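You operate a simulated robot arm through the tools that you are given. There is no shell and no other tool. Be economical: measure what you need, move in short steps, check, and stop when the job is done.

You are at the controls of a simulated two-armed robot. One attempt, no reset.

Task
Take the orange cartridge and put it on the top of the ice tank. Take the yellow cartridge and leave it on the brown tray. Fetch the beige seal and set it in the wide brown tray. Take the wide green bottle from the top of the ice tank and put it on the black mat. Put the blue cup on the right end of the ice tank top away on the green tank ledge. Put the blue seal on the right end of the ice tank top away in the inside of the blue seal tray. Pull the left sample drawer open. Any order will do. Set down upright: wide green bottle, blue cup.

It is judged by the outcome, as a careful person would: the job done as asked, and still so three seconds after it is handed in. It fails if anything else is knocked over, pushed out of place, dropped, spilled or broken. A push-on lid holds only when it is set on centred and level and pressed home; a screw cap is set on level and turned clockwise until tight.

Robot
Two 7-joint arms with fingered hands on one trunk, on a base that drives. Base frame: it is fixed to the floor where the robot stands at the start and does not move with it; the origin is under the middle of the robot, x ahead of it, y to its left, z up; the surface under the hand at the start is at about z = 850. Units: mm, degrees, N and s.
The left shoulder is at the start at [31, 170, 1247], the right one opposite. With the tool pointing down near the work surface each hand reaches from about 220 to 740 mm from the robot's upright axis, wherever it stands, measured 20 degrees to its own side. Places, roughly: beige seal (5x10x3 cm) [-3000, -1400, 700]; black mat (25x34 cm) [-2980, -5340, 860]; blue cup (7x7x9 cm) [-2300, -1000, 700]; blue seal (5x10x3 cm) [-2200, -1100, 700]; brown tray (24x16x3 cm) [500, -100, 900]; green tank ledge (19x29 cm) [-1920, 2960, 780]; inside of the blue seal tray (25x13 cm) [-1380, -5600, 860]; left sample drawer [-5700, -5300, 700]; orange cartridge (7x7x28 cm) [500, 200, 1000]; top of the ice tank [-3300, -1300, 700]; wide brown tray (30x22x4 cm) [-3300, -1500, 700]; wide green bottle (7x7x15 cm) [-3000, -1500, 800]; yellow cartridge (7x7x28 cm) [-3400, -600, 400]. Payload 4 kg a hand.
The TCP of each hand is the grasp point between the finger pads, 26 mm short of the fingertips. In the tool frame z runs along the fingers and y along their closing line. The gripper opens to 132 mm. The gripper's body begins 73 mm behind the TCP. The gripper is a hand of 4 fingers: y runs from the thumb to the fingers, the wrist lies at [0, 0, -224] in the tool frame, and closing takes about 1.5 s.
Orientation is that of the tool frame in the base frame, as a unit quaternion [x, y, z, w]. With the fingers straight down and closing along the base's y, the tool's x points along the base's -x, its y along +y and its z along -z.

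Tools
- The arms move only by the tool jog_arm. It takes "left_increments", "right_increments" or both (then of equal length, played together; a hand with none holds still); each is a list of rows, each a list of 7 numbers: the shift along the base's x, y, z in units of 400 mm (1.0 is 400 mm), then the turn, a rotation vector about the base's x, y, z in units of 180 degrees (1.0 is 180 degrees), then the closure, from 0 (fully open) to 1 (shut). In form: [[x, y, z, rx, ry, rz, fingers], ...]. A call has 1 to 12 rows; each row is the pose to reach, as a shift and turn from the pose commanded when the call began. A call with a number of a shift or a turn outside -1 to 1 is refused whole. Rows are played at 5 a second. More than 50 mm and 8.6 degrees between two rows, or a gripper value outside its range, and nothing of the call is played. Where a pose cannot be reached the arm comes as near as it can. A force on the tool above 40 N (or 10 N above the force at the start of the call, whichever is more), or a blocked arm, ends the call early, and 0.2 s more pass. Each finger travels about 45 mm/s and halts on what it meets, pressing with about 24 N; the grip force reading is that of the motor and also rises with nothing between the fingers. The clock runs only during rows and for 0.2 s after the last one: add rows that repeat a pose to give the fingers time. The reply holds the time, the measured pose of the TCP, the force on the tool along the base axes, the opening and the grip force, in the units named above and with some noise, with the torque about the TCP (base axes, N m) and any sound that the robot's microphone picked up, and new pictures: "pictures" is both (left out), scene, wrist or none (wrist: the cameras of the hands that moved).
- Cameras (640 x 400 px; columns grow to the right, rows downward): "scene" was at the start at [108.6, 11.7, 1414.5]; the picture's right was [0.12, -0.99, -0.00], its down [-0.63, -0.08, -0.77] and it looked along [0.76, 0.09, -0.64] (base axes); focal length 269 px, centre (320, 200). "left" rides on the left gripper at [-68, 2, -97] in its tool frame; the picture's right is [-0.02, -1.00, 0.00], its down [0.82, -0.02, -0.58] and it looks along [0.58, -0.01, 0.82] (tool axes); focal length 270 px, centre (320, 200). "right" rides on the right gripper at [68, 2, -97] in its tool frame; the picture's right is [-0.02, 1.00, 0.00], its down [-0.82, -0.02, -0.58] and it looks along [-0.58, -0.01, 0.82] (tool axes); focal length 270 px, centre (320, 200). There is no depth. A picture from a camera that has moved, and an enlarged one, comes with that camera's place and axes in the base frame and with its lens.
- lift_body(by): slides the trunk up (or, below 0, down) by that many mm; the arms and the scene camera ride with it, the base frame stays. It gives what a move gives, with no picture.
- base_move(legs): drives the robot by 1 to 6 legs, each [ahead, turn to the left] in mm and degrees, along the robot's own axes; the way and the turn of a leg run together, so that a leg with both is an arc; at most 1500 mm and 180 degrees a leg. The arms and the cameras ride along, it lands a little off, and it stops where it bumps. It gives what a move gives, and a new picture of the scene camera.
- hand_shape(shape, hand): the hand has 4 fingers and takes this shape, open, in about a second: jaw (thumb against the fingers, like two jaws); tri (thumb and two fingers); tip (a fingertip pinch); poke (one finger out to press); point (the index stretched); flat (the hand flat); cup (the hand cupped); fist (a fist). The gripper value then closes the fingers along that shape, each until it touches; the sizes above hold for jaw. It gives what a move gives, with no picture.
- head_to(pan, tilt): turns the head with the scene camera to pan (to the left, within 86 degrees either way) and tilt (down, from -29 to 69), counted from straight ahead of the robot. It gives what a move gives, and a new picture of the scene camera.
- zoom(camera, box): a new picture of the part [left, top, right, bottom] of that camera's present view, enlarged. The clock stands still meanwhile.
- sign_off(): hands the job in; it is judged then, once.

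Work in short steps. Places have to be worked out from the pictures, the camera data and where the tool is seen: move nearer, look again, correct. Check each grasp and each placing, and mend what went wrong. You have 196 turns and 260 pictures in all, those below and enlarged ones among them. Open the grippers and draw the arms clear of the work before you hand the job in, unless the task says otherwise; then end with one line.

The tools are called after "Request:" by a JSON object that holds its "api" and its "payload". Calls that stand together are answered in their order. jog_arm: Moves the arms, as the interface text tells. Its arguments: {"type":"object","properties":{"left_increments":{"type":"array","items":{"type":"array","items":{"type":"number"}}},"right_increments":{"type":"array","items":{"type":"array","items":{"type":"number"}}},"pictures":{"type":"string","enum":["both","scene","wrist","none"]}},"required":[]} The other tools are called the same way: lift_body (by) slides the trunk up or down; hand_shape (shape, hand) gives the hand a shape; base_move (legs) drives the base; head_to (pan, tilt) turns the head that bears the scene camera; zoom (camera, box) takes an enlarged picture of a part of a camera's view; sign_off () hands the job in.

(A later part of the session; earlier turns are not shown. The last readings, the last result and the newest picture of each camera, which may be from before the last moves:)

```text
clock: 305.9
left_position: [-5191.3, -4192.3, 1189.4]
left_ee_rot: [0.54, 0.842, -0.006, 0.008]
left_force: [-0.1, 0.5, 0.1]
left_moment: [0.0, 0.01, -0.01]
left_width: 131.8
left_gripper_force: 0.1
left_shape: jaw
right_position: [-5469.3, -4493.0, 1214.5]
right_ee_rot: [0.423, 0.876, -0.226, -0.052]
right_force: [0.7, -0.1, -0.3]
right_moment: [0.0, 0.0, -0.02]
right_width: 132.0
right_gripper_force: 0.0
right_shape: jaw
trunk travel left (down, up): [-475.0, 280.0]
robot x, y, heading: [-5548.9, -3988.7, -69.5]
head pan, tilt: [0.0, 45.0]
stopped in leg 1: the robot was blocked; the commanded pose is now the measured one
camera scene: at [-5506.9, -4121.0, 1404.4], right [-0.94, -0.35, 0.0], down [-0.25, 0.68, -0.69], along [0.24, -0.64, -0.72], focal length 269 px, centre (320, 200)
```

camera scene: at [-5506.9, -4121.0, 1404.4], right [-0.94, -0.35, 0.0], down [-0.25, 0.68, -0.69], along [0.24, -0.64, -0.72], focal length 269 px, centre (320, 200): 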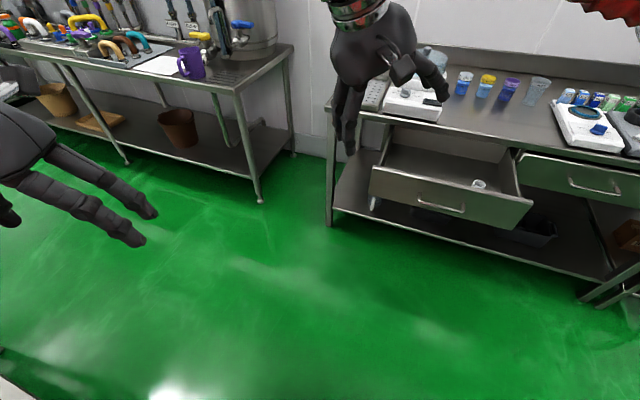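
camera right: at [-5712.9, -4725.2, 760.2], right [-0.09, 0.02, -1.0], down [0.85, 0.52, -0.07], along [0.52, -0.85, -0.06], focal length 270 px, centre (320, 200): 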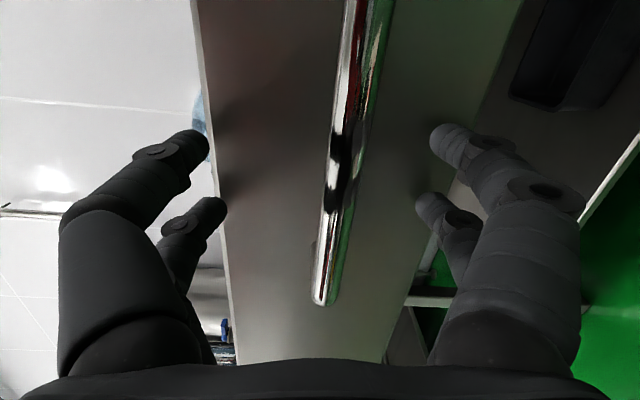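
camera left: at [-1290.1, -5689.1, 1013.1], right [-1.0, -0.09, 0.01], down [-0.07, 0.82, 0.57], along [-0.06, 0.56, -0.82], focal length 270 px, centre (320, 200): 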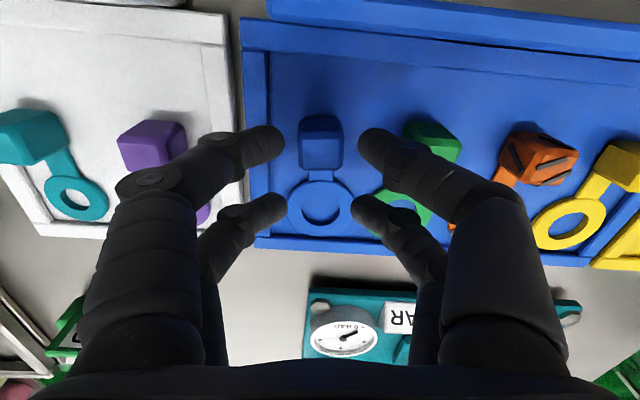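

My left elbow seems to have met the rack post (rack starts at x≈-5080). I turn back 6°, drive forward away from it, and then look at the rack.

Request:
{"api": "base_move", "payload": {"legs": [[0, -7], [480, 0]]}}

Request:
{"api": "head_to", "payload": {"pan": 80, "tilt": 15}}

```text
clock: 309.4
left_position: [-5102.2, -4685.7, 1191.8]
left_ee_rot: [0.586, 0.81, -0.012, 0.009]
left_force: [0.9, -0.2, -0.6]
left_moment: [0.03, 0.02, 0.0]
left_width: 131.9
left_gripper_force: 0.0
left_shape: jaw
right_position: [-5411.9, -4952.4, 1218.7]
right_ee_rot: [0.473, 0.849, -0.227, -0.062]
right_force: [0.4, 0.7, 0.5]
right_moment: [-0.02, 0.04, 0.02]
right_width: 131.8
right_gripper_force: 0.2
right_shape: jaw
trunk travel left (down, up): [-475.0, 280.0]
robot x, y, heading: [-5439.4, -4455.6, -76.1]
head pan, tilt: [0.0, 45.0]
camera scene: at [-5414.4, -4555.6, 1406.6], right [-0.97, -0.24, 0.0], down [-0.17, 0.69, -0.71], along [0.17, -0.69, -0.71], focal length 269 px, centre (320, 200)
```

scene: 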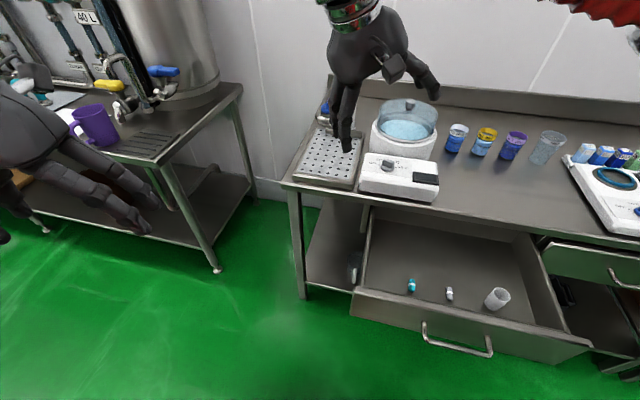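

```text
clock: 310.9
left_position: [-5100.8, -4686.2, 1191.8]
left_ee_rot: [0.585, 0.811, -0.012, 0.009]
left_force: [0.1, 0.3, -0.4]
left_moment: [0.01, 0.0, 0.0]
left_width: 132.1
left_gripper_force: 0.1
left_shape: jaw
right_position: [-5412.2, -4953.2, 1219.8]
right_ee_rot: [0.474, 0.849, -0.227, -0.061]
right_force: [-0.4, -0.6, 0.0]
right_moment: [0.01, 0.05, -0.01]
right_width: 132.1
right_gripper_force: 0.1
right_shape: jaw
trunk travel left (down, up): [-475.0, 280.0]
robot x, y, heading: [-5440.1, -4450.4, -76.2]
head pan, tilt: [80.0, 15.0]
camera scene: at [-5340.8, -4470.5, 1453.5], right [0.06, -1.0, 0.0], down [-0.26, -0.02, -0.97], along [0.96, 0.06, -0.26], focal length 269 px, centre (320, 200)
```

scene: 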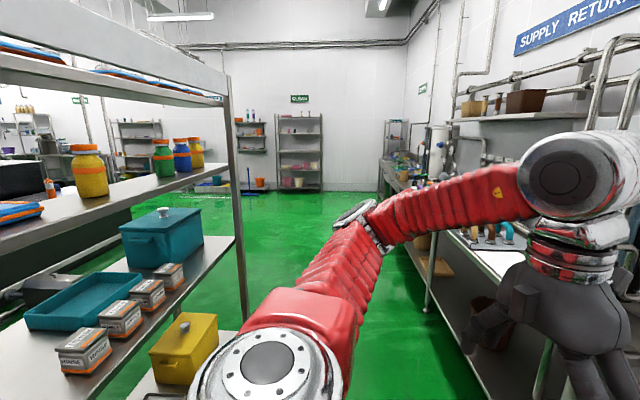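

The rack is undisturbed. I turn away diagonally east-southeast and then line up east along y≈-4650.

Request:
{"api": "base_move", "payload": {"legs": [[0, 44], [400, 0]]}}

Request:
{"api": "base_move", "payload": {"legs": [[0, 30], [1200, 0]]}}

```text
clock: 313.3
left_position: [-5029.9, -4423.1, 1192.7]
left_ee_rot: [0.284, 0.959, -0.01, 0.012]
left_force: [0.0, 0.7, 0.4]
left_moment: [-0.06, 0.02, 0.03]
left_width: 132.0
left_gripper_force: 0.0
left_shape: jaw
right_position: [-5105.5, -4824.9, 1220.8]
right_ee_rot: [0.166, 0.957, -0.236, 0.017]
right_force: [0.9, 0.9, 0.2]
right_moment: [-0.07, 0.03, 0.02]
right_width: 132.1
right_gripper_force: 0.1
right_shape: jaw
trunk travel left (down, up): [-475.0, 280.0]
robot x, y, heading: [-5462.0, -4483.2, -36.8]
head pan, tilt: [80.0, 15.0]
stopped in leg 1: the robot was blocked; the commanded pose is now the measured one
camera scene: at [-5373.0, -4428.8, 1453.2], right [0.69, -0.73, 0.0], down [-0.19, -0.18, -0.97], along [0.7, 0.66, -0.26], focal length 269 px, centre (320, 200)
```

scene: 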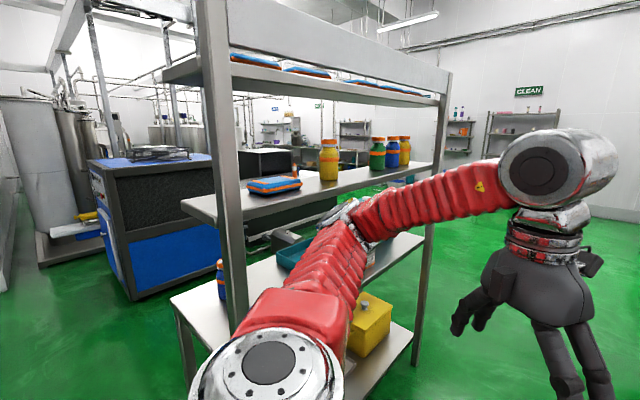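

```text
clock: 316.8
left_position: [-4984.1, -4242.8, 1201.3]
left_ee_rot: [0.016, 1.0, 0.002, 0.02]
left_force: [-0.2, 0.4, 0.7]
left_moment: [0.0, 0.06, -0.03]
left_width: 132.1
left_gripper_force: 0.2
left_shape: jaw
right_position: [-4848.1, -4637.1, 1221.6]
right_ee_rot: [-0.086, 0.969, -0.216, 0.079]
right_force: [0.3, 0.1, 0.1]
right_moment: [-0.01, -0.03, -0.03]
right_width: 132.1
right_gripper_force: 0.0
right_shape: jaw
trunk travel left (down, up): [-475.0, 280.0]
robot x, y, heading: [-5323.8, -4522.0, -3.7]
head pan, tilt: [80.0, 15.0]
stopped in leg 2: the robot was blocked; the commanded pose is now the measured one
camera scene: at [-5317.0, -4448.9, 1456.3], right [0.97, -0.23, 0.02], down [-0.04, -0.24, -0.97], along [0.23, 0.94, -0.24], focal length 269 px, centre (320, 200)
```

scene: 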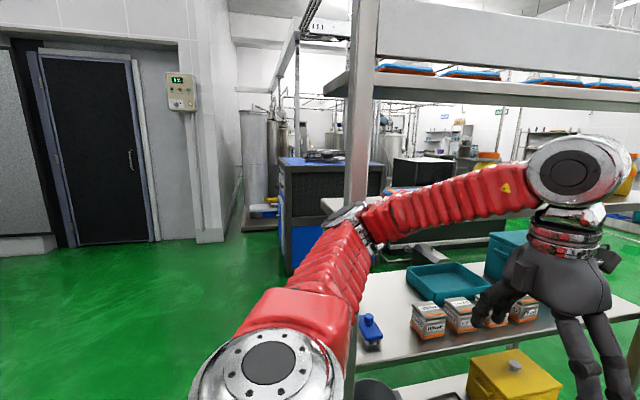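

My left elbow is against the rack post again. I back off, swing right to gain distance, and pass along y≈-4690.

Request:
{"api": "base_move", "payload": {"legs": [[-200, 0], [0, -26], [380, 0]]}}

Request:
{"api": "head_to", "payload": {"pan": 30, "tilt": 20}}

```text
clock: 321.9
left_position: [-4743.7, -4597.6, 1191.6]
left_ee_rot: [0.246, 0.969, -0.006, 0.01]
left_force: [0.3, -0.7, 0.0]
left_moment: [0.03, -0.01, -0.01]
left_width: 132.2
left_gripper_force: 0.1
left_shape: jaw
right_position: [-4794.9, -5010.0, 1214.5]
right_ee_rot: [0.134, 0.963, -0.231, 0.018]
right_force: [0.1, -0.8, -1.2]
right_moment: [0.02, -0.01, 0.01]
right_width: 131.9
right_gripper_force: 0.0
right_shape: jaw
trunk travel left (down, up): [-475.0, 280.0]
robot x, y, heading: [-5195.7, -4694.7, -29.9]
head pan, tilt: [80.0, 15.0]
camera scene: at [-5110.7, -4634.6, 1453.5], right [0.77, -0.64, 0.0], down [-0.17, -0.2, -0.97], along [0.62, 0.74, -0.26], focal length 269 px, centre (320, 200)
```

scene: 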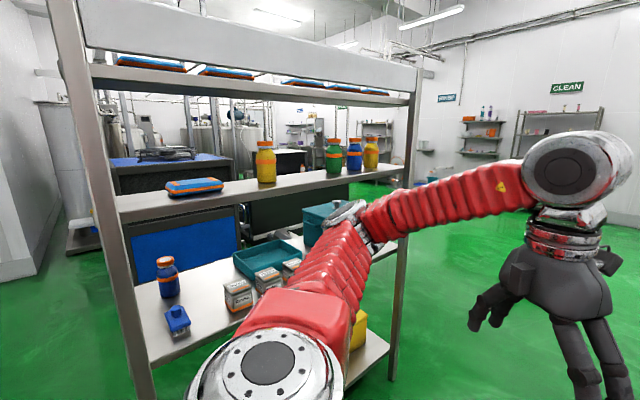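

```text
clock: 323.1
left_position: [-4744.9, -4595.9, 1191.7]
left_ee_rot: [0.247, 0.969, -0.007, 0.011]
left_force: [-1.0, -0.1, -0.2]
left_moment: [-0.01, -0.02, -0.03]
left_width: 131.8
left_gripper_force: 0.1
left_shape: jaw
right_position: [-4794.2, -5007.6, 1215.8]
right_ee_rot: [0.134, 0.964, -0.231, 0.019]
right_force: [-0.6, 0.2, -0.4]
right_moment: [-0.03, -0.01, 0.02]
right_width: 132.3
right_gripper_force: 0.0
right_shape: jaw
trunk travel left (down, up): [-475.0, 280.0]
robot x, y, heading: [-5195.5, -4692.8, -29.8]
head pan, tilt: [30.0, 20.0]
camera scene: at [-5079.0, -4703.8, 1445.3], right [0.0, -1.0, 0.0], down [-0.34, 0.0, -0.94], along [0.94, 0.0, -0.34], focal length 269 px, centre (320, 200)
```

scene: 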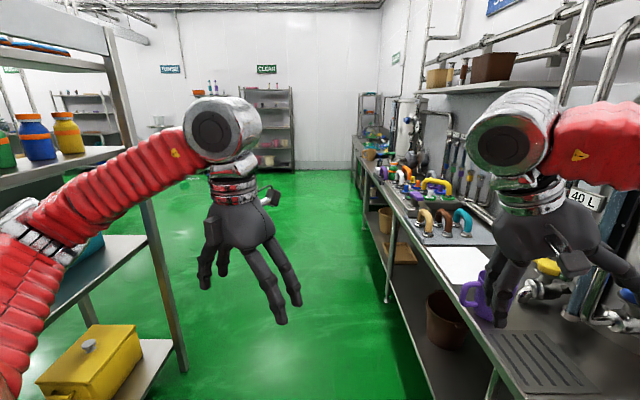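

Everything on the rack still stands. I swing left to head east along the same line I came (y≈-4620) and drive.

Request:
{"api": "base_move", "payload": {"legs": [[0, 35], [750, 0], [0, -4], [1200, 0], [1100, 0]]}}

```text
clock: 325.9
left_position: [-4869.4, -4350.8, 1191.8]
left_ee_rot: [-0.059, 0.998, -0.004, 0.011]
left_force: [0.5, 1.0, -1.0]
left_moment: [-0.03, 0.03, 0.05]
left_width: 131.8
left_gripper_force: 0.0
left_shape: jaw
right_position: [-4671.8, -4714.5, 1215.7]
right_ee_rot: [-0.166, 0.958, -0.215, 0.089]
right_force: [0.2, 0.8, -0.1]
right_moment: [-0.07, 0.02, 0.0]
right_width: 132.1
right_gripper_force: 0.0
right_shape: jaw
trunk travel left (down, up): [-475.0, 280.0]
robot x, y, heading: [-5175.2, -4726.8, 6.9]
head pan, tilt: [30.0, 20.0]
stopped in leg 2: the robot was blocked; the commanded pose is now the measured one
camera scene: at [-5075.9, -4664.5, 1444.8], right [0.6, -0.8, 0.0], down [-0.28, -0.21, -0.94], along [0.75, 0.57, -0.35], focal length 269 px, centre (320, 200)
```

scene: 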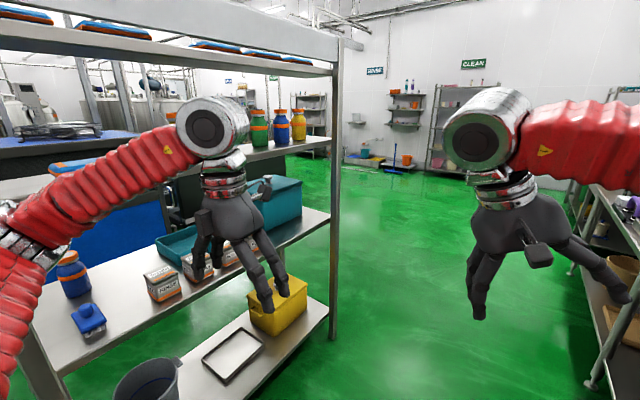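

Only the turning drift stopped it, but the left hand has crept outward. I bring the left hand in by 200 mm, straighten the right hand, then drive on.

Request:
{"api": "jog_arm", "payload": {"left_increments": [[0.02, -0.1, 0, 0, 0, 0, 0], [0.04, -0.2, 0, 0, 0, 0, 0], [0.06, -0.3, 0, 0, 0, 0, 0], [0.08, -0.4, 0, 0, 0, 0, 0], [0.1, -0.5, 0, 0, 0, 0, 0]], "right_increments": [[-0.02, -0.07, 0, 0.0315, 0.02, 0, 0], [-0.04, -0.14, 0, 0.063, 0.04, 0, 0], [-0.06, -0.21, 0, 0.0945, 0.06, 0, 0], [-0.08, -0.28, 0, 0.126, 0.08, 0, 0], [-0.1, -0.35, 0, 0.126, 0.08, 0, 0]], "pictures": "none"}}

Request:
{"api": "base_move", "payload": {"legs": [[0, -5], [750, 0], [1000, 0]]}}

```text
clock: 327.1
left_position: [-4831.0, -4554.3, 1192.7]
left_ee_rot: [-0.059, 0.998, -0.003, 0.013]
left_force: [0.2, -0.6, -0.6]
left_moment: [0.0, -0.01, 0.0]
left_width: 132.1
left_gripper_force: 0.0
left_shape: jaw
right_position: [-4716.8, -4860.0, 1218.9]
right_ee_rot: [-0.171, 0.985, 0.001, 0.001]
right_force: [-0.3, 0.5, -0.6]
right_moment: [0.02, 0.0, 0.01]
right_width: 132.0
right_gripper_force: 0.2
right_shape: jaw
trunk travel left (down, up): [-475.0, 280.0]
robot x, y, heading: [-5177.8, -4729.4, 6.9]
head pan, tilt: [30.0, 20.0]
```

```text
clock: 336.5
left_position: [-3086.6, -4508.1, 1193.2]
left_ee_rot: [-0.022, 1.0, -0.004, 0.012]
left_force: [0.4, -0.1, -0.5]
left_moment: [-0.03, -0.04, -0.01]
left_width: 131.9
left_gripper_force: 0.0
left_shape: jaw
right_position: [-2994.1, -4820.8, 1218.8]
right_ee_rot: [-0.133, 0.991, 0.0, 0.001]
right_force: [0.0, 0.3, 0.3]
right_moment: [0.0, 0.01, 0.0]
right_width: 132.3
right_gripper_force: 0.0
right_shape: jaw
trunk travel left (down, up): [-475.0, 280.0]
robot x, y, heading: [-3449.1, -4658.7, 2.4]
head pan, tilt: [30.0, 20.0]
camera scene: at [-3342.8, -4605.0, 1445.2], right [0.54, -0.84, 0.0], down [-0.29, -0.18, -0.94], along [0.79, 0.51, -0.34], focal length 269 px, centre (320, 200)
```

scene: 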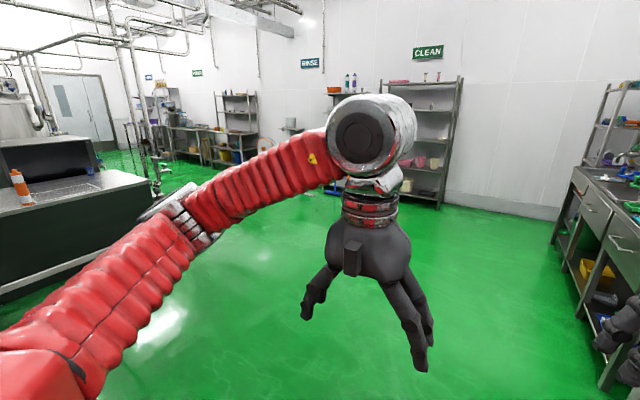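

Past the rack. I turn left toward the tank's south-east corner and drive there.

Request:
{"api": "base_move", "payload": {"legs": [[0, 44]]}}

Request:
{"api": "base_move", "payload": {"legs": [[0, 9], [1400, 0], [1350, 0]]}}

```text
clock: 339.5
left_position: [-3295.3, -4297.1, 1193.8]
left_ee_rot: [-0.394, 0.919, 0.0, 0.015]
left_force: [-1.4, -0.7, 0.0]
left_moment: [-0.06, -0.09, -0.02]
left_width: 131.8
left_gripper_force: 0.1
left_shape: jaw
right_position: [-3011.5, -4457.4, 1220.3]
right_ee_rot: [-0.494, 0.87, -0.001, 0.002]
right_force: [-0.9, 1.5, -0.6]
right_moment: [-0.09, -0.08, 0.02]
right_width: 132.1
right_gripper_force: 0.2
right_shape: jaw
trunk travel left (down, up): [-475.0, 280.0]
robot x, y, heading: [-3410.3, -4689.1, 46.7]
head pan, tilt: [30.0, 20.0]
stopped in leg 1: the robot was blocked; the commanded pose is now the measured one
camera scene: at [-3381.0, -4573.1, 1445.1], right [0.97, -0.23, 0.0], down [-0.08, -0.34, -0.94], along [0.22, 0.91, -0.34], focal length 269 px, centre (320, 200)
```

scene: 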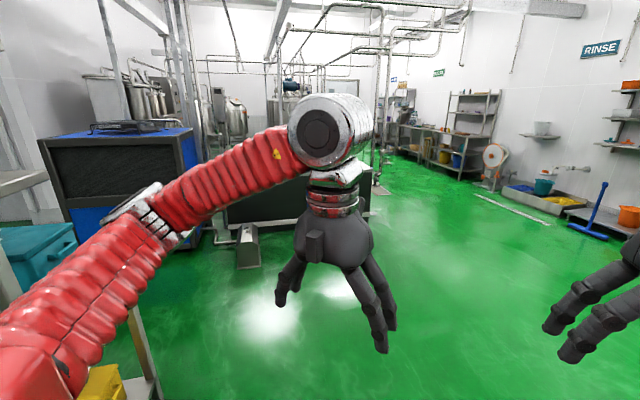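

```text
clock: 353.7
left_position: [-1784.7, -2032.4, 1194.1]
left_ee_rot: [-0.461, 0.887, 0.002, 0.014]
left_force: [-0.9, -0.4, 0.0]
left_moment: [-0.04, 0.03, -0.01]
left_width: 132.0
left_gripper_force: 0.0
left_shape: jaw
right_position: [-1479.2, -2149.8, 1220.5]
right_ee_rot: [-0.558, 0.83, 0.0, 0.002]
right_force: [-0.5, 0.0, -0.2]
right_moment: [0.01, 0.02, 0.02]
right_width: 132.0
right_gripper_force: 0.1
right_shape: jaw
trunk travel left (down, up): [-475.0, 280.0]
robot x, y, heading: [-1849.4, -2434.3, 55.3]
head pan, tilt: [30.0, 20.0]
camera scene: at [-1826.1, -2319.3, 1445.2], right [1.0, -0.08, 0.0], down [-0.03, -0.34, -0.94], along [0.08, 0.94, -0.34], focal length 269 px, centre (320, 200)
```

scene: 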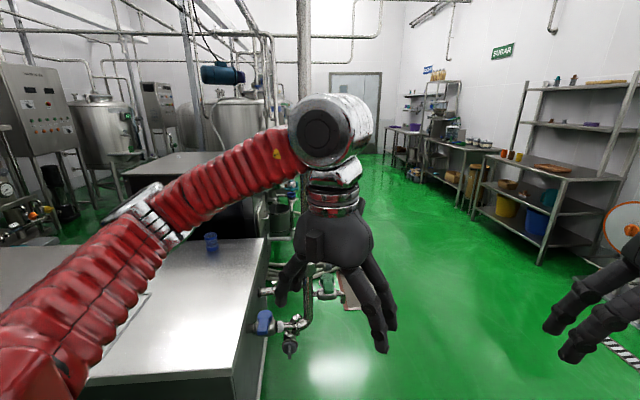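

I finish the turn north and drive up alongside the tank's end for the cup.

Request:
{"api": "base_move", "payload": {"legs": [[0, 31], [715, 0]]}}

Request:
{"api": "head_to", "payload": {"pan": 35, "tilt": 38}}

```text
clock: 359.3
left_position: [-1950.3, -1351.6, 1195.9]
left_ee_rot: [-0.681, 0.732, 0.005, 0.012]
left_force: [-0.3, 0.8, 0.4]
left_moment: [-0.03, 0.02, 0.01]
left_width: 132.0
left_gripper_force: 0.1
left_shape: jaw
right_position: [-1628.2, -1295.4, 1221.0]
right_ee_rot: [0.758, -0.652, -0.001, 0.0]
right_force: [-0.4, 0.6, 0.5]
right_moment: [-0.05, 0.0, -0.01]
right_width: 132.1
right_gripper_force: 0.1
right_shape: jaw
trunk travel left (down, up): [-475.0, 280.0]
robot x, y, heading: [-1794.7, -1730.6, 86.3]
head pan, tilt: [30.0, 20.0]
camera scene: at [-1836.9, -1618.3, 1445.3], right [0.9, 0.44, 0.0], down [0.15, -0.31, -0.94], along [-0.41, 0.84, -0.34], focal length 269 px, centre (320, 200)
```

scene: 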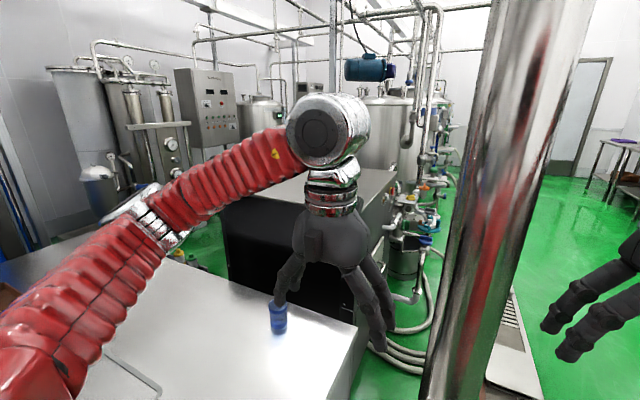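

```text
clock: 360.1
left_position: [-1949.5, -1351.7, 1195.3]
left_ee_rot: [-0.681, 0.732, 0.005, 0.013]
left_force: [0.5, -0.5, 1.3]
left_moment: [0.01, 0.0, 0.03]
left_width: 131.6
left_gripper_force: 0.0
left_shape: jaw
right_position: [-1627.4, -1296.8, 1222.0]
right_ee_rot: [0.759, -0.651, -0.001, -0.001]
right_force: [-0.7, 0.1, 0.3]
right_moment: [0.03, 0.02, 0.0]
right_width: 132.0
right_gripper_force: 0.0
right_shape: jaw
trunk travel left (down, up): [-475.0, 280.0]
robot x, y, heading: [-1796.1, -1726.9, 86.3]
head pan, tilt: [35.0, 38.0]
camera scene: at [-1840.3, -1628.4, 1417.0], right [0.86, 0.52, 0.0], down [0.32, -0.53, -0.79], along [-0.41, 0.68, -0.62], focal length 269 px, centre (320, 200)
```

scene: 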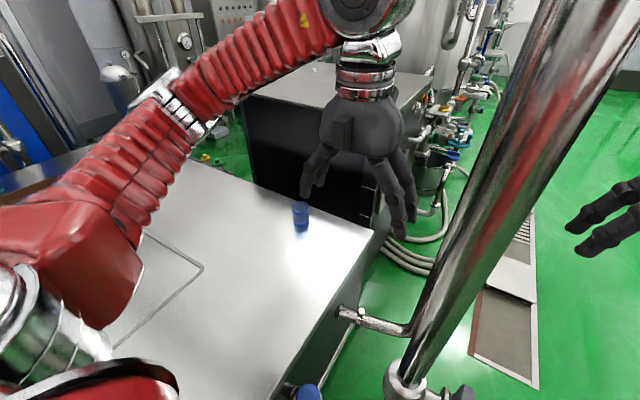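

The cup stands at about (-2285,-1018), beyond straight-down reach, so I'll tilt the hand 35° outward. I lower the trunk 150 mm and bring the left hand to a pre-grasp point facing the cup.

Request:
{"api": "lift_body", "payload": {"by": -150}}

Request:
{"api": "jog_arm", "payload": {"left_increments": [[-0.075, 0.066, -0.04, 0.0276, 0.0052, 0.023, 0], [-0.15, 0.132, -0.08, 0.0551, 0.0105, 0.046, 0], [-0.225, 0.2, -0.13, 0.0827, 0.0157, 0.069, 0], [-0.3, 0.266, -0.18, 0.1103, 0.0209, 0.0922, 0], [-0.375, 0.333, -0.23, 0.138, 0.0261, 0.1153, 0], [-0.45, 0.4, -0.28, 0.1654, 0.0314, 0.1383, 0], [-0.525, 0.466, -0.33, 0.193, 0.0366, 0.1614, 0], [-0.6, 0.533, -0.38, 0.193, 0.0366, 0.1614, 0], [-0.68, 0.6, -0.43, 0.193, 0.0366, 0.1614, 0], [-0.7575, 0.6675, -0.47, 0.193, 0.0366, 0.1614, 0], [-0.7575, 0.6675, -0.47, 0.193, 0.0366, 0.1614, 0]], "pictures": "both"}}

```text
clock: 361.9
left_position: [-1950.6, -1353.7, 1046.2]
left_ee_rot: [-0.68, 0.733, 0.006, 0.013]
left_force: [-0.6, -0.3, -0.1]
left_moment: [0.0, -0.01, 0.01]
left_width: 131.8
left_gripper_force: 0.1
left_shape: jaw
right_position: [-1628.7, -1296.1, 1072.7]
right_ee_rot: [0.758, -0.652, -0.001, -0.001]
right_force: [-0.3, -0.6, 1.2]
right_moment: [-0.01, 0.0, -0.01]
right_width: 132.0
right_gripper_force: 0.1
right_shape: jaw
trunk travel left (down, up): [-325.0, 430.0]
robot x, y, heading: [-1796.9, -1729.1, 85.9]
head pan, tilt: [35.0, 38.0]
```

```text
clock: 364.3
left_position: [-2254.4, -1081.9, 859.2]
left_ee_rot: [0.804, -0.506, -0.263, -0.17]
left_force: [-0.2, 0.6, -0.1]
left_moment: [-0.01, 0.0, 0.0]
left_width: 132.2
left_gripper_force: 0.0
left_shape: jaw
right_position: [-1629.0, -1297.2, 1070.6]
right_ee_rot: [0.758, -0.653, -0.001, -0.002]
right_force: [-0.3, 0.5, 0.6]
right_moment: [0.03, 0.02, -0.05]
right_width: 132.1
right_gripper_force: 0.0
right_shape: jaw
trunk travel left (down, up): [-325.0, 430.0]
robot x, y, heading: [-1802.0, -1729.5, 86.2]
head pan, tilt: [35.0, 38.0]
camera scene: at [-1838.1, -1594.4, 1265.2], right [0.86, 0.52, 0.0], down [0.32, -0.53, -0.79], along [-0.41, 0.67, -0.62], focal length 269 px, centre (320, 200)
camera left: at [-2256.2, -1086.5, 975.2], right [0.89, 0.45, 0.02], down [0.45, -0.89, -0.02], along [0.01, 0.03, -1.0], focal length 270 px, centre (320, 200)
```

scene: 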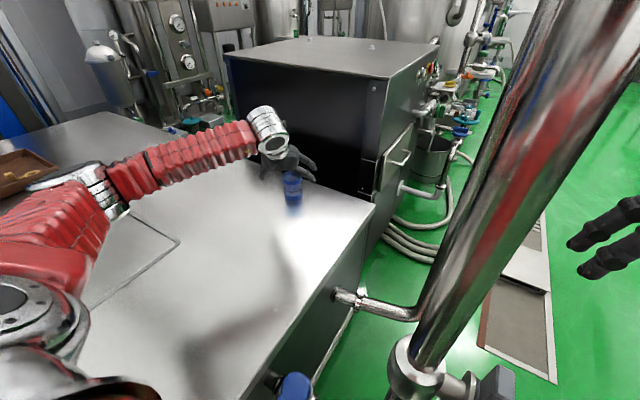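
left: 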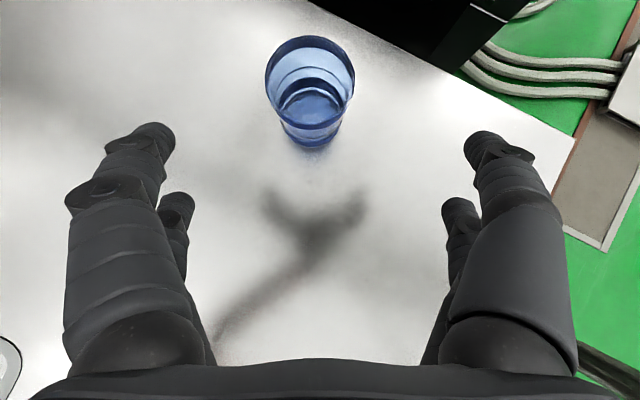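

The cup is at (-2298,-1009). I advance along the tilted axis to its mid-height and close.

Request:
{"api": "jog_arm", "payload": {"left_increments": [[-0.04, 0.046, -0.067, 0, 0, 0, 0], [-0.065, 0.091, -0.134, 0, 0, 0, 0], [-0.09, 0.137, -0.2, 0, 0, 0, 0], [-0.11, 0.1825, -0.265, 0, 0, 0, 0], [-0.11, 0.1825, -0.265, 0, 0, 0, 0.3], [-0.11, 0.1825, -0.265, 0, 0, 0, 0.6], [-0.11, 0.1825, -0.265, 0, 0, 0, 1], [-0.11, 0.1825, -0.265, 0, 0, 0, 1], [-0.11, 0.1825, -0.265, 0, 0, 0, 1], [-0.11, 0.1825, -0.265, 0, 0, 0, 1]], "pictures": "wrist"}}

```text
clock: 366.5
left_position: [-2298.1, -1012.2, 752.9]
left_ee_rot: [0.804, -0.506, -0.263, -0.17]
left_force: [0.8, -0.9, 2.0]
left_moment: [-0.14, -0.02, -0.01]
left_width: 39.7
left_gripper_force: 24.3
left_shape: jaw
right_position: [-1629.5, -1296.1, 1072.0]
right_ee_rot: [0.759, -0.651, -0.001, 0.0]
right_force: [-0.1, 0.3, -0.4]
right_moment: [0.0, 0.0, 0.01]
right_width: 131.9
right_gripper_force: 0.0
right_shape: jaw
trunk travel left (down, up): [-325.0, 430.0]
robot x, y, heading: [-1800.0, -1728.8, 86.2]
head pan, tilt: [35.0, 38.0]
camera left: at [-2299.7, -1015.5, 869.6], right [0.89, 0.45, 0.02], down [0.45, -0.89, -0.02], along [0.01, 0.03, -1.0], focal length 270 px, centre (320, 200)
```

left: 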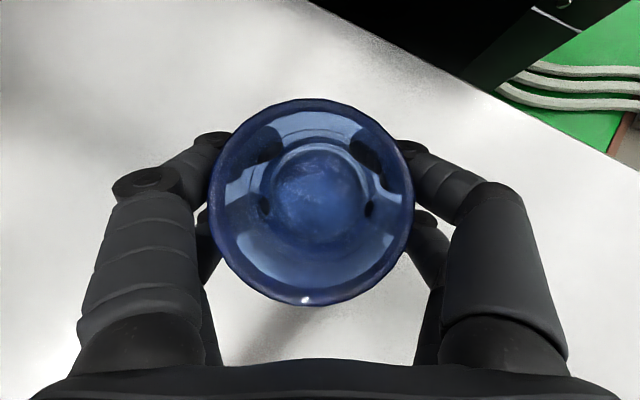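

The cup is held upright. I lift it 120 mm and draw it back toward the robot.

Request:
{"api": "jog_arm", "payload": {"left_increments": [[0, 0, 0.1, 0, 0, 0, 1], [0, 0, 0.2, 0, 0, 0, 1], [0.02, -0.02, 0.3, 0, 0, 0, 1], [0.09, -0.1, 0.33, 0, 0, 0, 1], [0.17, -0.18, 0.36, 0, 0, 0, 1], [0.25, -0.26, 0.39, 0, 0, 0, 1], [0.33, -0.34, 0.42, 0, 0, 0, 1], [0.41, -0.42, 0.45, 0, 0, 0, 1], [0.49, -0.5, 0.48, 0, 0, 0, 1], [0.57, -0.58, 0.5, 0, 0, 0, 1], [0.65, -0.66, 0.5, 0, 0, 0, 1], [0.69, -0.72, 0.5, 0, 0, 0, 1]], "pictures": "scene"}}

```text
clock: 369.1
left_position: [-2016.5, -1279.8, 955.4]
left_ee_rot: [0.804, -0.506, -0.264, -0.168]
left_force: [0.7, -1.2, 0.0]
left_moment: [0.0, 0.02, 0.02]
left_width: 38.9
left_gripper_force: 23.4
left_shape: jaw
left hand out of reach, approached as far as the arm can: row 11, 12
right_position: [-1627.4, -1296.6, 1071.4]
right_ee_rot: [0.759, -0.652, -0.001, 0.0]
right_force: [0.0, -0.6, 0.1]
right_moment: [-0.01, 0.01, 0.0]
right_width: 132.2
right_gripper_force: 0.1
right_shape: jaw
trunk travel left (down, up): [-325.0, 430.0]
robot x, y, heading: [-1798.4, -1727.1, 86.0]
head pan, tilt: [35.0, 38.0]
camera scene: at [-1837.7, -1594.0, 1265.1], right [0.86, 0.52, 0.0], down [0.32, -0.53, -0.79], along [-0.41, 0.67, -0.62], focal length 269 px, centre (320, 200)
```

scene: 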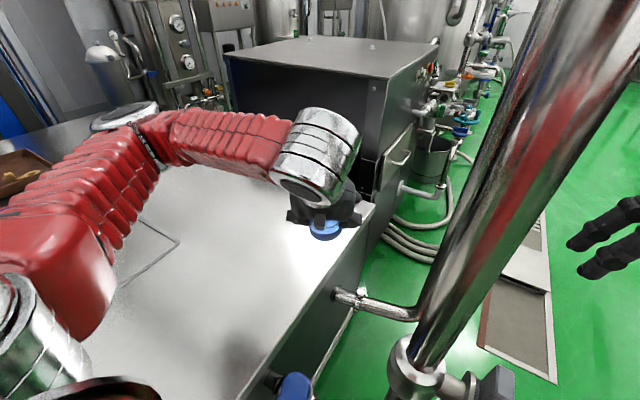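

Cup secured. I raise the trunk, back out from the tank, and swing round toward the north corridor.

Request:
{"api": "lift_body", "payload": {"by": 150}}

Request:
{"api": "base_move", "payload": {"legs": [[-450, 0], [0, -43]]}}

Request:
{"api": "base_move", "payload": {"legs": [[1000, 0], [0, 45]]}}

```text
clock: 370.8
left_position: [-2015.6, -1277.9, 1105.3]
left_ee_rot: [0.804, -0.505, -0.263, -0.17]
left_force: [0.3, 0.5, -0.2]
left_moment: [-0.01, 0.02, -0.02]
left_width: 39.0
left_gripper_force: 24.1
left_shape: jaw
right_position: [-1628.8, -1296.0, 1220.3]
right_ee_rot: [0.758, -0.652, 0.0, 0.0]
right_force: [-0.1, 0.1, 0.2]
right_moment: [0.0, -0.01, -0.03]
right_width: 132.0
right_gripper_force: 0.1
right_shape: jaw
trunk travel left (down, up): [-475.0, 280.0]
robot x, y, heading: [-1797.1, -1729.3, 86.0]
head pan, tilt: [35.0, 38.0]
```

```text
clock: 375.7
left_position: [-1692.7, -1691.4, 1106.3]
left_ee_rot: [-0.575, 0.755, 0.19, 0.251]
left_force: [0.6, -0.4, -0.9]
left_moment: [0.04, 0.04, 0.05]
left_width: 38.5
left_gripper_force: 24.1
left_shape: jaw
right_position: [-1411.2, -1960.2, 1221.0]
right_ee_rot: [-0.483, 0.876, 0.003, -0.001]
right_force: [0.1, -1.1, -0.5]
right_moment: [0.09, 0.09, 0.02]
right_width: 131.7
right_gripper_force: 0.1
right_shape: jaw
trunk travel left (down, up): [-475.0, 280.0]
robot x, y, heading: [-1856.1, -2146.6, 44.3]
head pan, tilt: [35.0, 38.0]
stopped in leg 2: the robot was blocked; the commanded pose is now the measured one
camera scene: at [-1817.8, -2046.0, 1417.0], right [0.98, -0.19, 0.0], down [-0.12, -0.6, -0.79], along [0.14, 0.78, -0.61], focal length 269 px, centre (320, 200)
```

scene: 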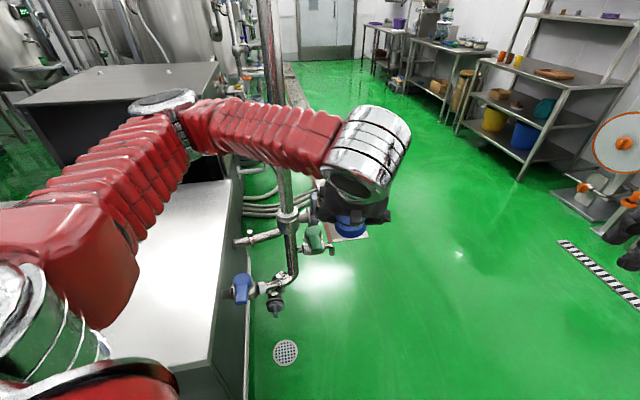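

```text
clock: 378.2
left_position: [-1514.3, -1481.3, 1053.7]
left_ee_rot: [-0.587, 0.763, 0.188, 0.197]
left_force: [-1.6, -0.1, 1.5]
left_moment: [-0.04, -0.15, -0.08]
left_width: 37.6
left_gripper_force: 23.8
left_shape: jaw
right_position: [-1211.0, -1732.8, 1202.2]
right_ee_rot: [-0.495, 0.869, -0.008, -0.012]
right_force: [-0.5, 0.1, 2.1]
right_moment: [0.0, -0.03, 0.01]
right_width: 132.2
right_gripper_force: 0.1
right_shape: jaw
trunk travel left (down, up): [-475.0, 280.0]
robot x, y, heading: [-1680.8, -1951.3, 52.8]
head pan, tilt: [35.0, 38.0]
stopped in leg 1: the robot was blocked; the commanded pose is now the measured one
camera scene: at [-1683.4, -1876.6, 1418.9], right [1.0, -0.04, 0.01], down [-0.01, -0.6, -0.8], along [0.04, 0.8, -0.6], focal length 269 px, centre (320, 200)
```

scene: 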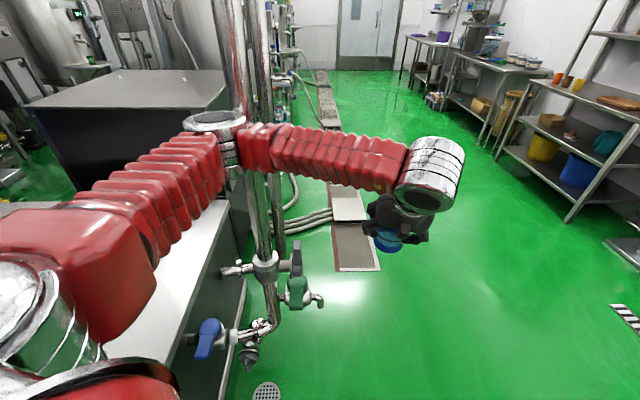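

The left forearm met the pipe. I back off the same way, turn further right, and pass well clear to the east.

Request:
{"api": "base_move", "payload": {"legs": [[-330, 0], [0, -40]]}}

Request:
{"api": "base_move", "payload": {"legs": [[850, 0], [0, 40]]}}

```text
clock: 378.9
left_position: [-1511.2, -1467.4, 1048.1]
left_ee_rot: [-0.594, 0.759, 0.191, 0.187]
left_force: [-0.2, 0.0, -0.7]
left_moment: [-0.01, 0.03, 0.0]
left_width: 37.6
left_gripper_force: 24.5
left_shape: jaw
right_position: [-1200.8, -1711.6, 1191.0]
right_ee_rot: [-0.505, 0.863, -0.01, -0.024]
right_force: [1.3, 0.3, 0.1]
right_moment: [0.03, -0.01, 0.0]
right_width: 131.8
right_gripper_force: 0.1
right_shape: jaw
trunk travel left (down, up): [-475.0, 280.0]
robot x, y, heading: [-1684.9, -1954.8, 52.7]
head pan, tilt: [35.0, 38.0]
stopped in leg 1: the robot was blocked; the commanded pose is now the measured one
camera scene: at [-1672.5, -1877.8, 1419.6], right [1.0, -0.04, 0.0], down [-0.02, -0.6, -0.8], along [0.04, 0.8, -0.6], focal length 269 px, centre (320, 200)
```

scene: 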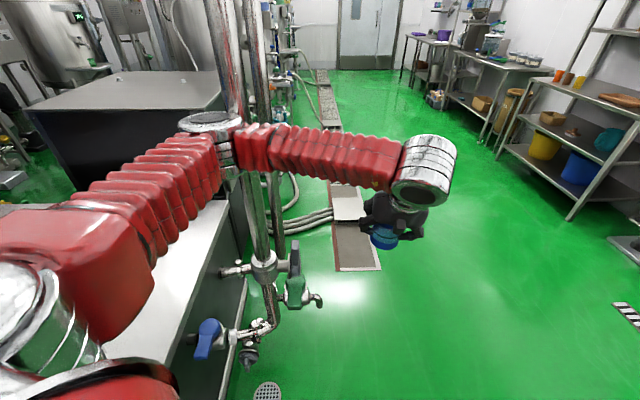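

```text
clock: 379.9
left_position: [-1492.5, -1428.6, 1037.4]
left_ee_rot: [-0.599, 0.758, 0.19, 0.174]
left_force: [0.4, 0.3, -0.3]
left_moment: [0.03, 0.03, -0.04]
left_width: 37.7
left_gripper_force: 23.8
left_shape: jaw
right_position: [-1176.5, -1675.5, 1180.4]
right_ee_rot: [-0.504, 0.863, -0.016, -0.032]
right_force: [-0.1, -0.2, -0.1]
right_moment: [-0.02, -0.04, -0.02]
right_width: 132.0
right_gripper_force: 0.1
right_shape: jaw
trunk travel left (down, up): [-475.0, 280.0]
robot x, y, heading: [-1673.3, -1937.7, 52.6]
head pan, tilt: [35.0, 38.0]
stopped in leg 1: the robot was blocked; the commanded pose is now the measured one
camera scene: at [-1677.6, -1882.3, 1421.9], right [1.0, -0.04, 0.02], down [-0.01, -0.59, -0.81], along [0.04, 0.81, -0.59], focal length 269 px, centre (320, 200)
```

scene: 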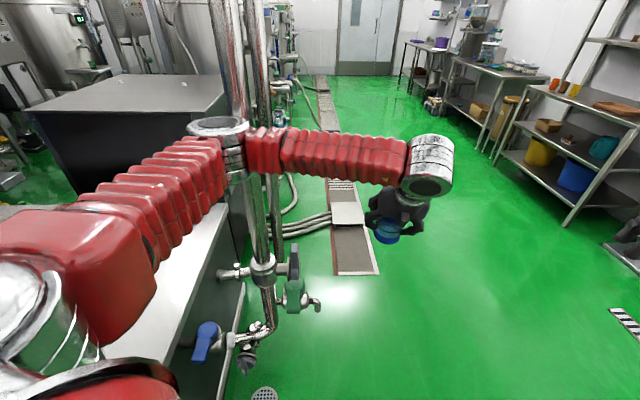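

The forearm is pressed against the pipe and the base cannot back off at once. I relieve it by pulling the left hand south-east, away from the pipe.

Request:
{"api": "jog_arm", "payload": {"left_increments": [[0.03, -0.08, 0, 0, 0, 0, 1], [0.06, -0.16, 0, 0, 0, 0, 1], [0.09, -0.24, 0, 0, 0, 0, 1], [0.1, -0.28, 0, 0, 0, 0, 1]], "pictures": "scene"}}

```text
clock: 380.9
left_position: [-1455.4, -1540.9, 1030.4]
left_ee_rot: [-0.597, 0.762, 0.184, 0.172]
left_force: [-0.5, -1.4, 0.3]
left_moment: [0.11, -0.03, 0.01]
left_width: 37.0
left_gripper_force: 23.6
left_shape: jaw
right_position: [-1179.3, -1670.3, 1183.0]
right_ee_rot: [-0.504, 0.863, -0.018, -0.031]
right_force: [-1.0, -2.0, 2.8]
right_moment: [0.14, -0.04, 0.0]
right_width: 132.1
right_gripper_force: 0.0
right_shape: jaw
trunk travel left (down, up): [-475.0, 280.0]
robot x, y, heading: [-1668.9, -1938.4, 52.6]
head pan, tilt: [35.0, 38.0]
camera scene: at [-1665.4, -1850.3, 1418.8], right [1.0, -0.04, 0.01], down [-0.02, -0.6, -0.8], along [0.04, 0.8, -0.6], focal length 269 px, centre (320, 200)
```

scene: 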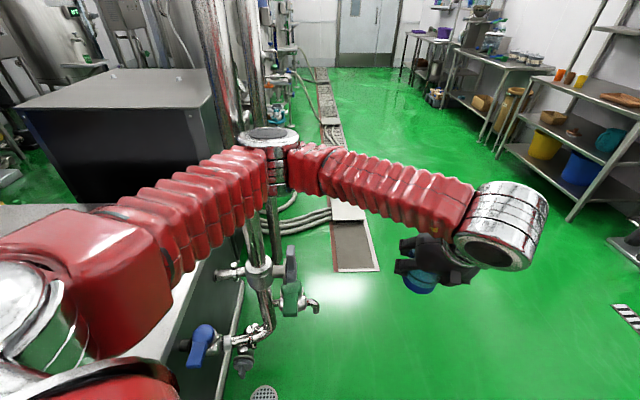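

The arm folded a bit but the elbow is still by the pipe. I try backing 150 mm now.

Request:
{"api": "base_move", "payload": {"legs": [[-200, 0]]}}

```text
clock: 382.5
left_position: [-1566.7, -1683.8, 1020.9]
left_ee_rot: [-0.598, 0.763, 0.182, 0.163]
left_force: [-0.1, -0.1, 0.3]
left_moment: [0.04, 0.01, -0.04]
left_width: 37.1
left_gripper_force: 23.3
left_shape: jaw
right_position: [-1290.5, -1812.0, 1170.5]
right_ee_rot: [-0.504, 0.862, -0.024, -0.041]
right_force: [-0.9, -1.4, -0.5]
right_moment: [0.03, 0.02, -0.05]
right_width: 131.8
right_gripper_force: 0.1
right_shape: jaw
trunk travel left (down, up): [-475.0, 280.0]
robot x, y, heading: [-1792.8, -2098.7, 52.6]
head pan, tilt: [35.0, 38.0]
camera scene: at [-1776.4, -1993.0, 1417.0], right [1.0, -0.04, 0.0], down [-0.03, -0.61, -0.79], along [0.03, 0.79, -0.62], focal length 269 px, centre (320, 200)
```

scene: 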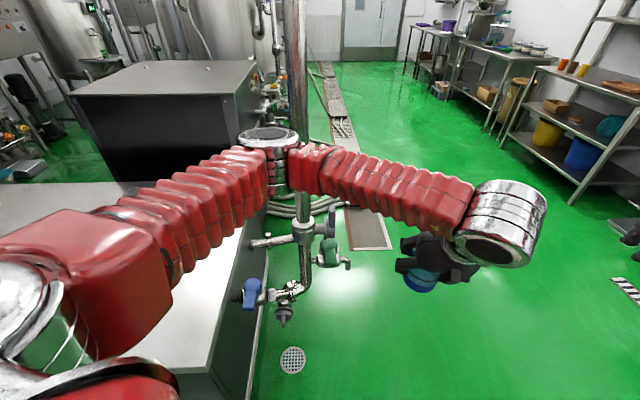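

Free again. I turn right, go east, and then curve north well clear of the pipes.

Request:
{"api": "base_move", "payload": {"legs": [[0, -42], [800, 0]]}}

Request:
{"api": "base_move", "payload": {"legs": [[0, 43], [450, 0]]}}

Request:
{"api": "base_move", "payload": {"legs": [[0, 36], [1300, 0], [1200, 0]]}}

```text
clock: 389.0
left_position: [-563.4, -1790.8, 1019.3]
left_ee_rot: [-0.286, 0.927, 0.113, 0.215]
left_force: [0.9, -0.1, -0.1]
left_moment: [0.0, 0.01, 0.0]
left_width: 36.8
left_gripper_force: 24.2
left_shape: jaw
right_position: [-442.1, -2069.5, 1170.9]
right_ee_rot: [-0.162, 0.986, -0.006, -0.048]
right_force: [0.2, 0.0, -1.0]
right_moment: [-0.03, 0.01, 0.0]
right_width: 131.9
right_gripper_force: 0.0
right_shape: jaw
trunk travel left (down, up): [-475.0, 280.0]
robot x, y, heading: [-1015.9, -1937.4, 11.0]
head pan, tilt: [35.0, 38.0]
camera scene: at [-928.3, -1869.8, 1416.8], right [0.72, -0.69, 0.0], down [-0.43, -0.44, -0.79], along [0.55, 0.57, -0.62], focal length 269 px, centre (320, 200)
```

scene: 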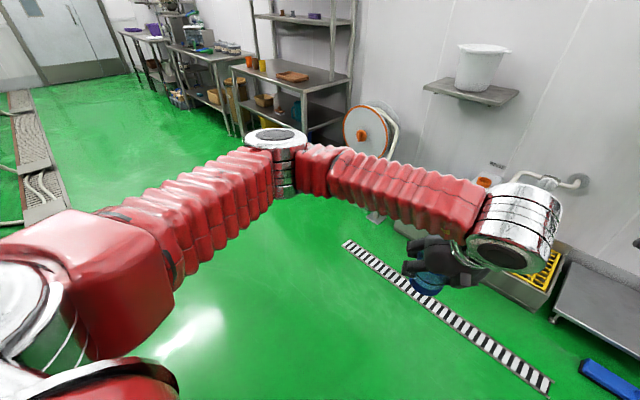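

```text
clock: 394.0
left_position: [-530.3, -1151.3, 1019.2]
left_ee_rot: [-0.61, 0.754, 0.184, 0.159]
left_force: [0.0, 0.2, -0.9]
left_moment: [-0.04, -0.04, 0.04]
left_width: 36.6
left_gripper_force: 24.1
left_shape: jaw
right_position: [-251.0, -1266.6, 1171.2]
right_ee_rot: [-0.519, 0.853, -0.025, -0.042]
right_force: [-1.4, 0.4, 0.5]
right_moment: [-0.04, -0.03, -0.01]
right_width: 132.3
right_gripper_force: 0.0
right_shape: jaw
trunk travel left (down, up): [-475.0, 280.0]
robot x, y, heading: [-734.9, -1583.4, 54.6]
head pan, tilt: [35.0, 38.0]
camera scene: at [-719.2, -1472.5, 1416.6], right [1.0, -0.01, 0.0], down [-0.01, -0.62, -0.79], along [0.01, 0.79, -0.62], focal length 269 px, centre (320, 200)
```

scene: 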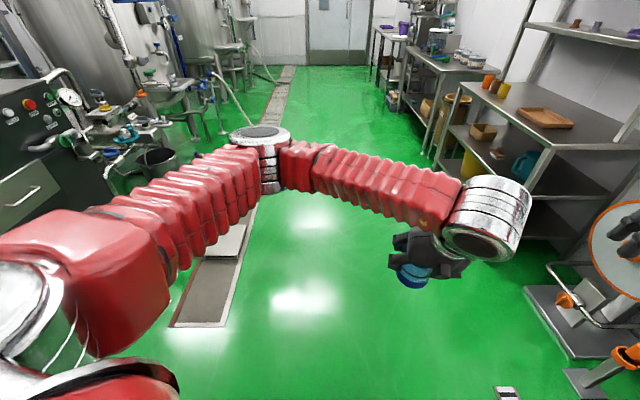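

```text
clock: 408.5
left_position: [-878.2, 1414.8, 1020.4]
left_ee_rot: [0.819, -0.52, -0.225, -0.091]
left_force: [0.7, 0.8, -0.5]
left_moment: [0.0, -0.01, 0.0]
left_width: 36.1
left_gripper_force: 24.3
left_shape: jaw
right_position: [-583.0, 1489.7, 1171.8]
right_ee_rot: [0.764, -0.643, 0.036, 0.031]
right_force: [0.3, -0.6, 1.0]
right_moment: [0.0, 0.01, 0.0]
right_width: 132.0
right_gripper_force: 0.0
right_shape: jaw
trunk travel left (down, up): [-475.0, 280.0]
robot x, y, heading: [-773.5, 945.2, 91.4]
head pan, tilt: [35.0, 38.0]
camera scene: at [-830.1, 1043.9, 1416.8], right [0.8, 0.6, 0.0], down [0.37, -0.49, -0.79], along [-0.47, 0.63, -0.62], focal length 269 px, centre (320, 200)
```

scene: 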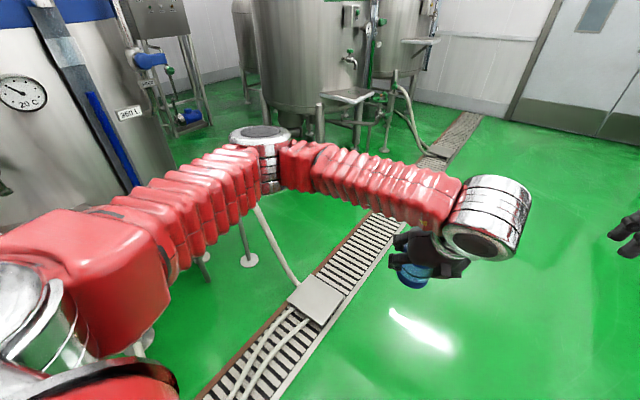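

The ledges are on the vessels ahead-left; the one near (-1890,2810) matches. I drive 1.6 m further north and look left.

Request:
{"api": "base_move", "payload": {"legs": [[1100, 0], [550, 0]]}}

Request:
{"api": "head_to", "payload": {"pan": 70, "tilt": 28}}

```text
clock: 417.1
left_position: [-906.8, 3075.5, 1022.0]
left_ee_rot: [0.815, -0.526, -0.225, -0.094]
left_force: [0.1, 0.5, -0.4]
left_moment: [-0.01, 0.01, 0.02]
left_width: 35.8
left_gripper_force: 24.2
left_shape: jaw
right_position: [-612.0, 3146.8, 1171.3]
right_ee_rot: [0.758, -0.65, 0.036, 0.032]
right_force: [-0.2, 0.1, -0.8]
right_moment: [-0.01, 0.02, -0.02]
right_width: 131.9
right_gripper_force: 0.1
right_shape: jaw
trunk travel left (down, up): [-475.0, 280.0]
robot x, y, heading: [-818.1, 2609.5, 90.7]
head pan, tilt: [35.0, 38.0]
camera scene: at [-866.7, 2705.8, 1416.8], right [0.81, 0.58, 0.0], down [0.36, -0.5, -0.79], along [-0.46, 0.64, -0.62], focal length 269 px, centre (320, 200)
```

scene: 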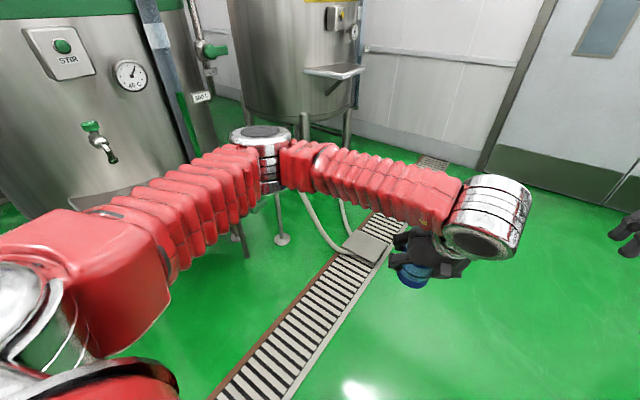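

```text
clock: 418.1
left_position: [-907.4, 3076.4, 1022.5]
left_ee_rot: [0.815, -0.526, -0.225, -0.093]
left_force: [0.4, 1.5, -1.1]
left_moment: [0.0, 0.02, 0.0]
left_width: 35.9
left_gripper_force: 23.8
left_shape: jaw
right_position: [-612.4, 3144.9, 1172.0]
right_ee_rot: [0.759, -0.65, 0.036, 0.032]
right_force: [0.2, -0.3, 0.6]
right_moment: [0.01, 0.02, 0.01]
right_width: 131.8
right_gripper_force: 0.1
right_shape: jaw
trunk travel left (down, up): [-475.0, 280.0]
robot x, y, heading: [-816.6, 2608.2, 90.9]
head pan, tilt: [70.0, 28.0]
camera scene: at [-902.4, 2665.2, 1432.4], right [0.33, 0.94, 0.0], down [0.44, -0.16, -0.88], along [-0.83, 0.29, -0.47], focal length 269 px, centre (320, 200)
```

scene: 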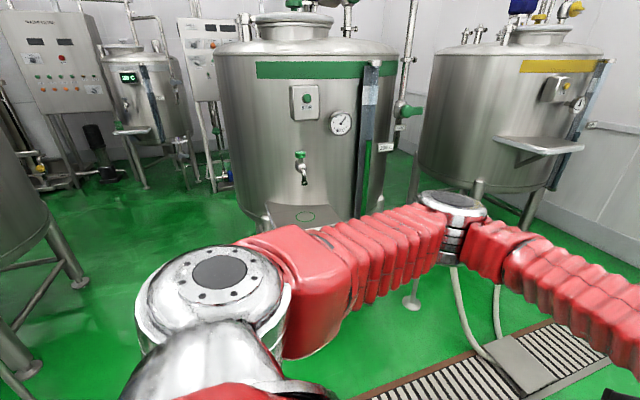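

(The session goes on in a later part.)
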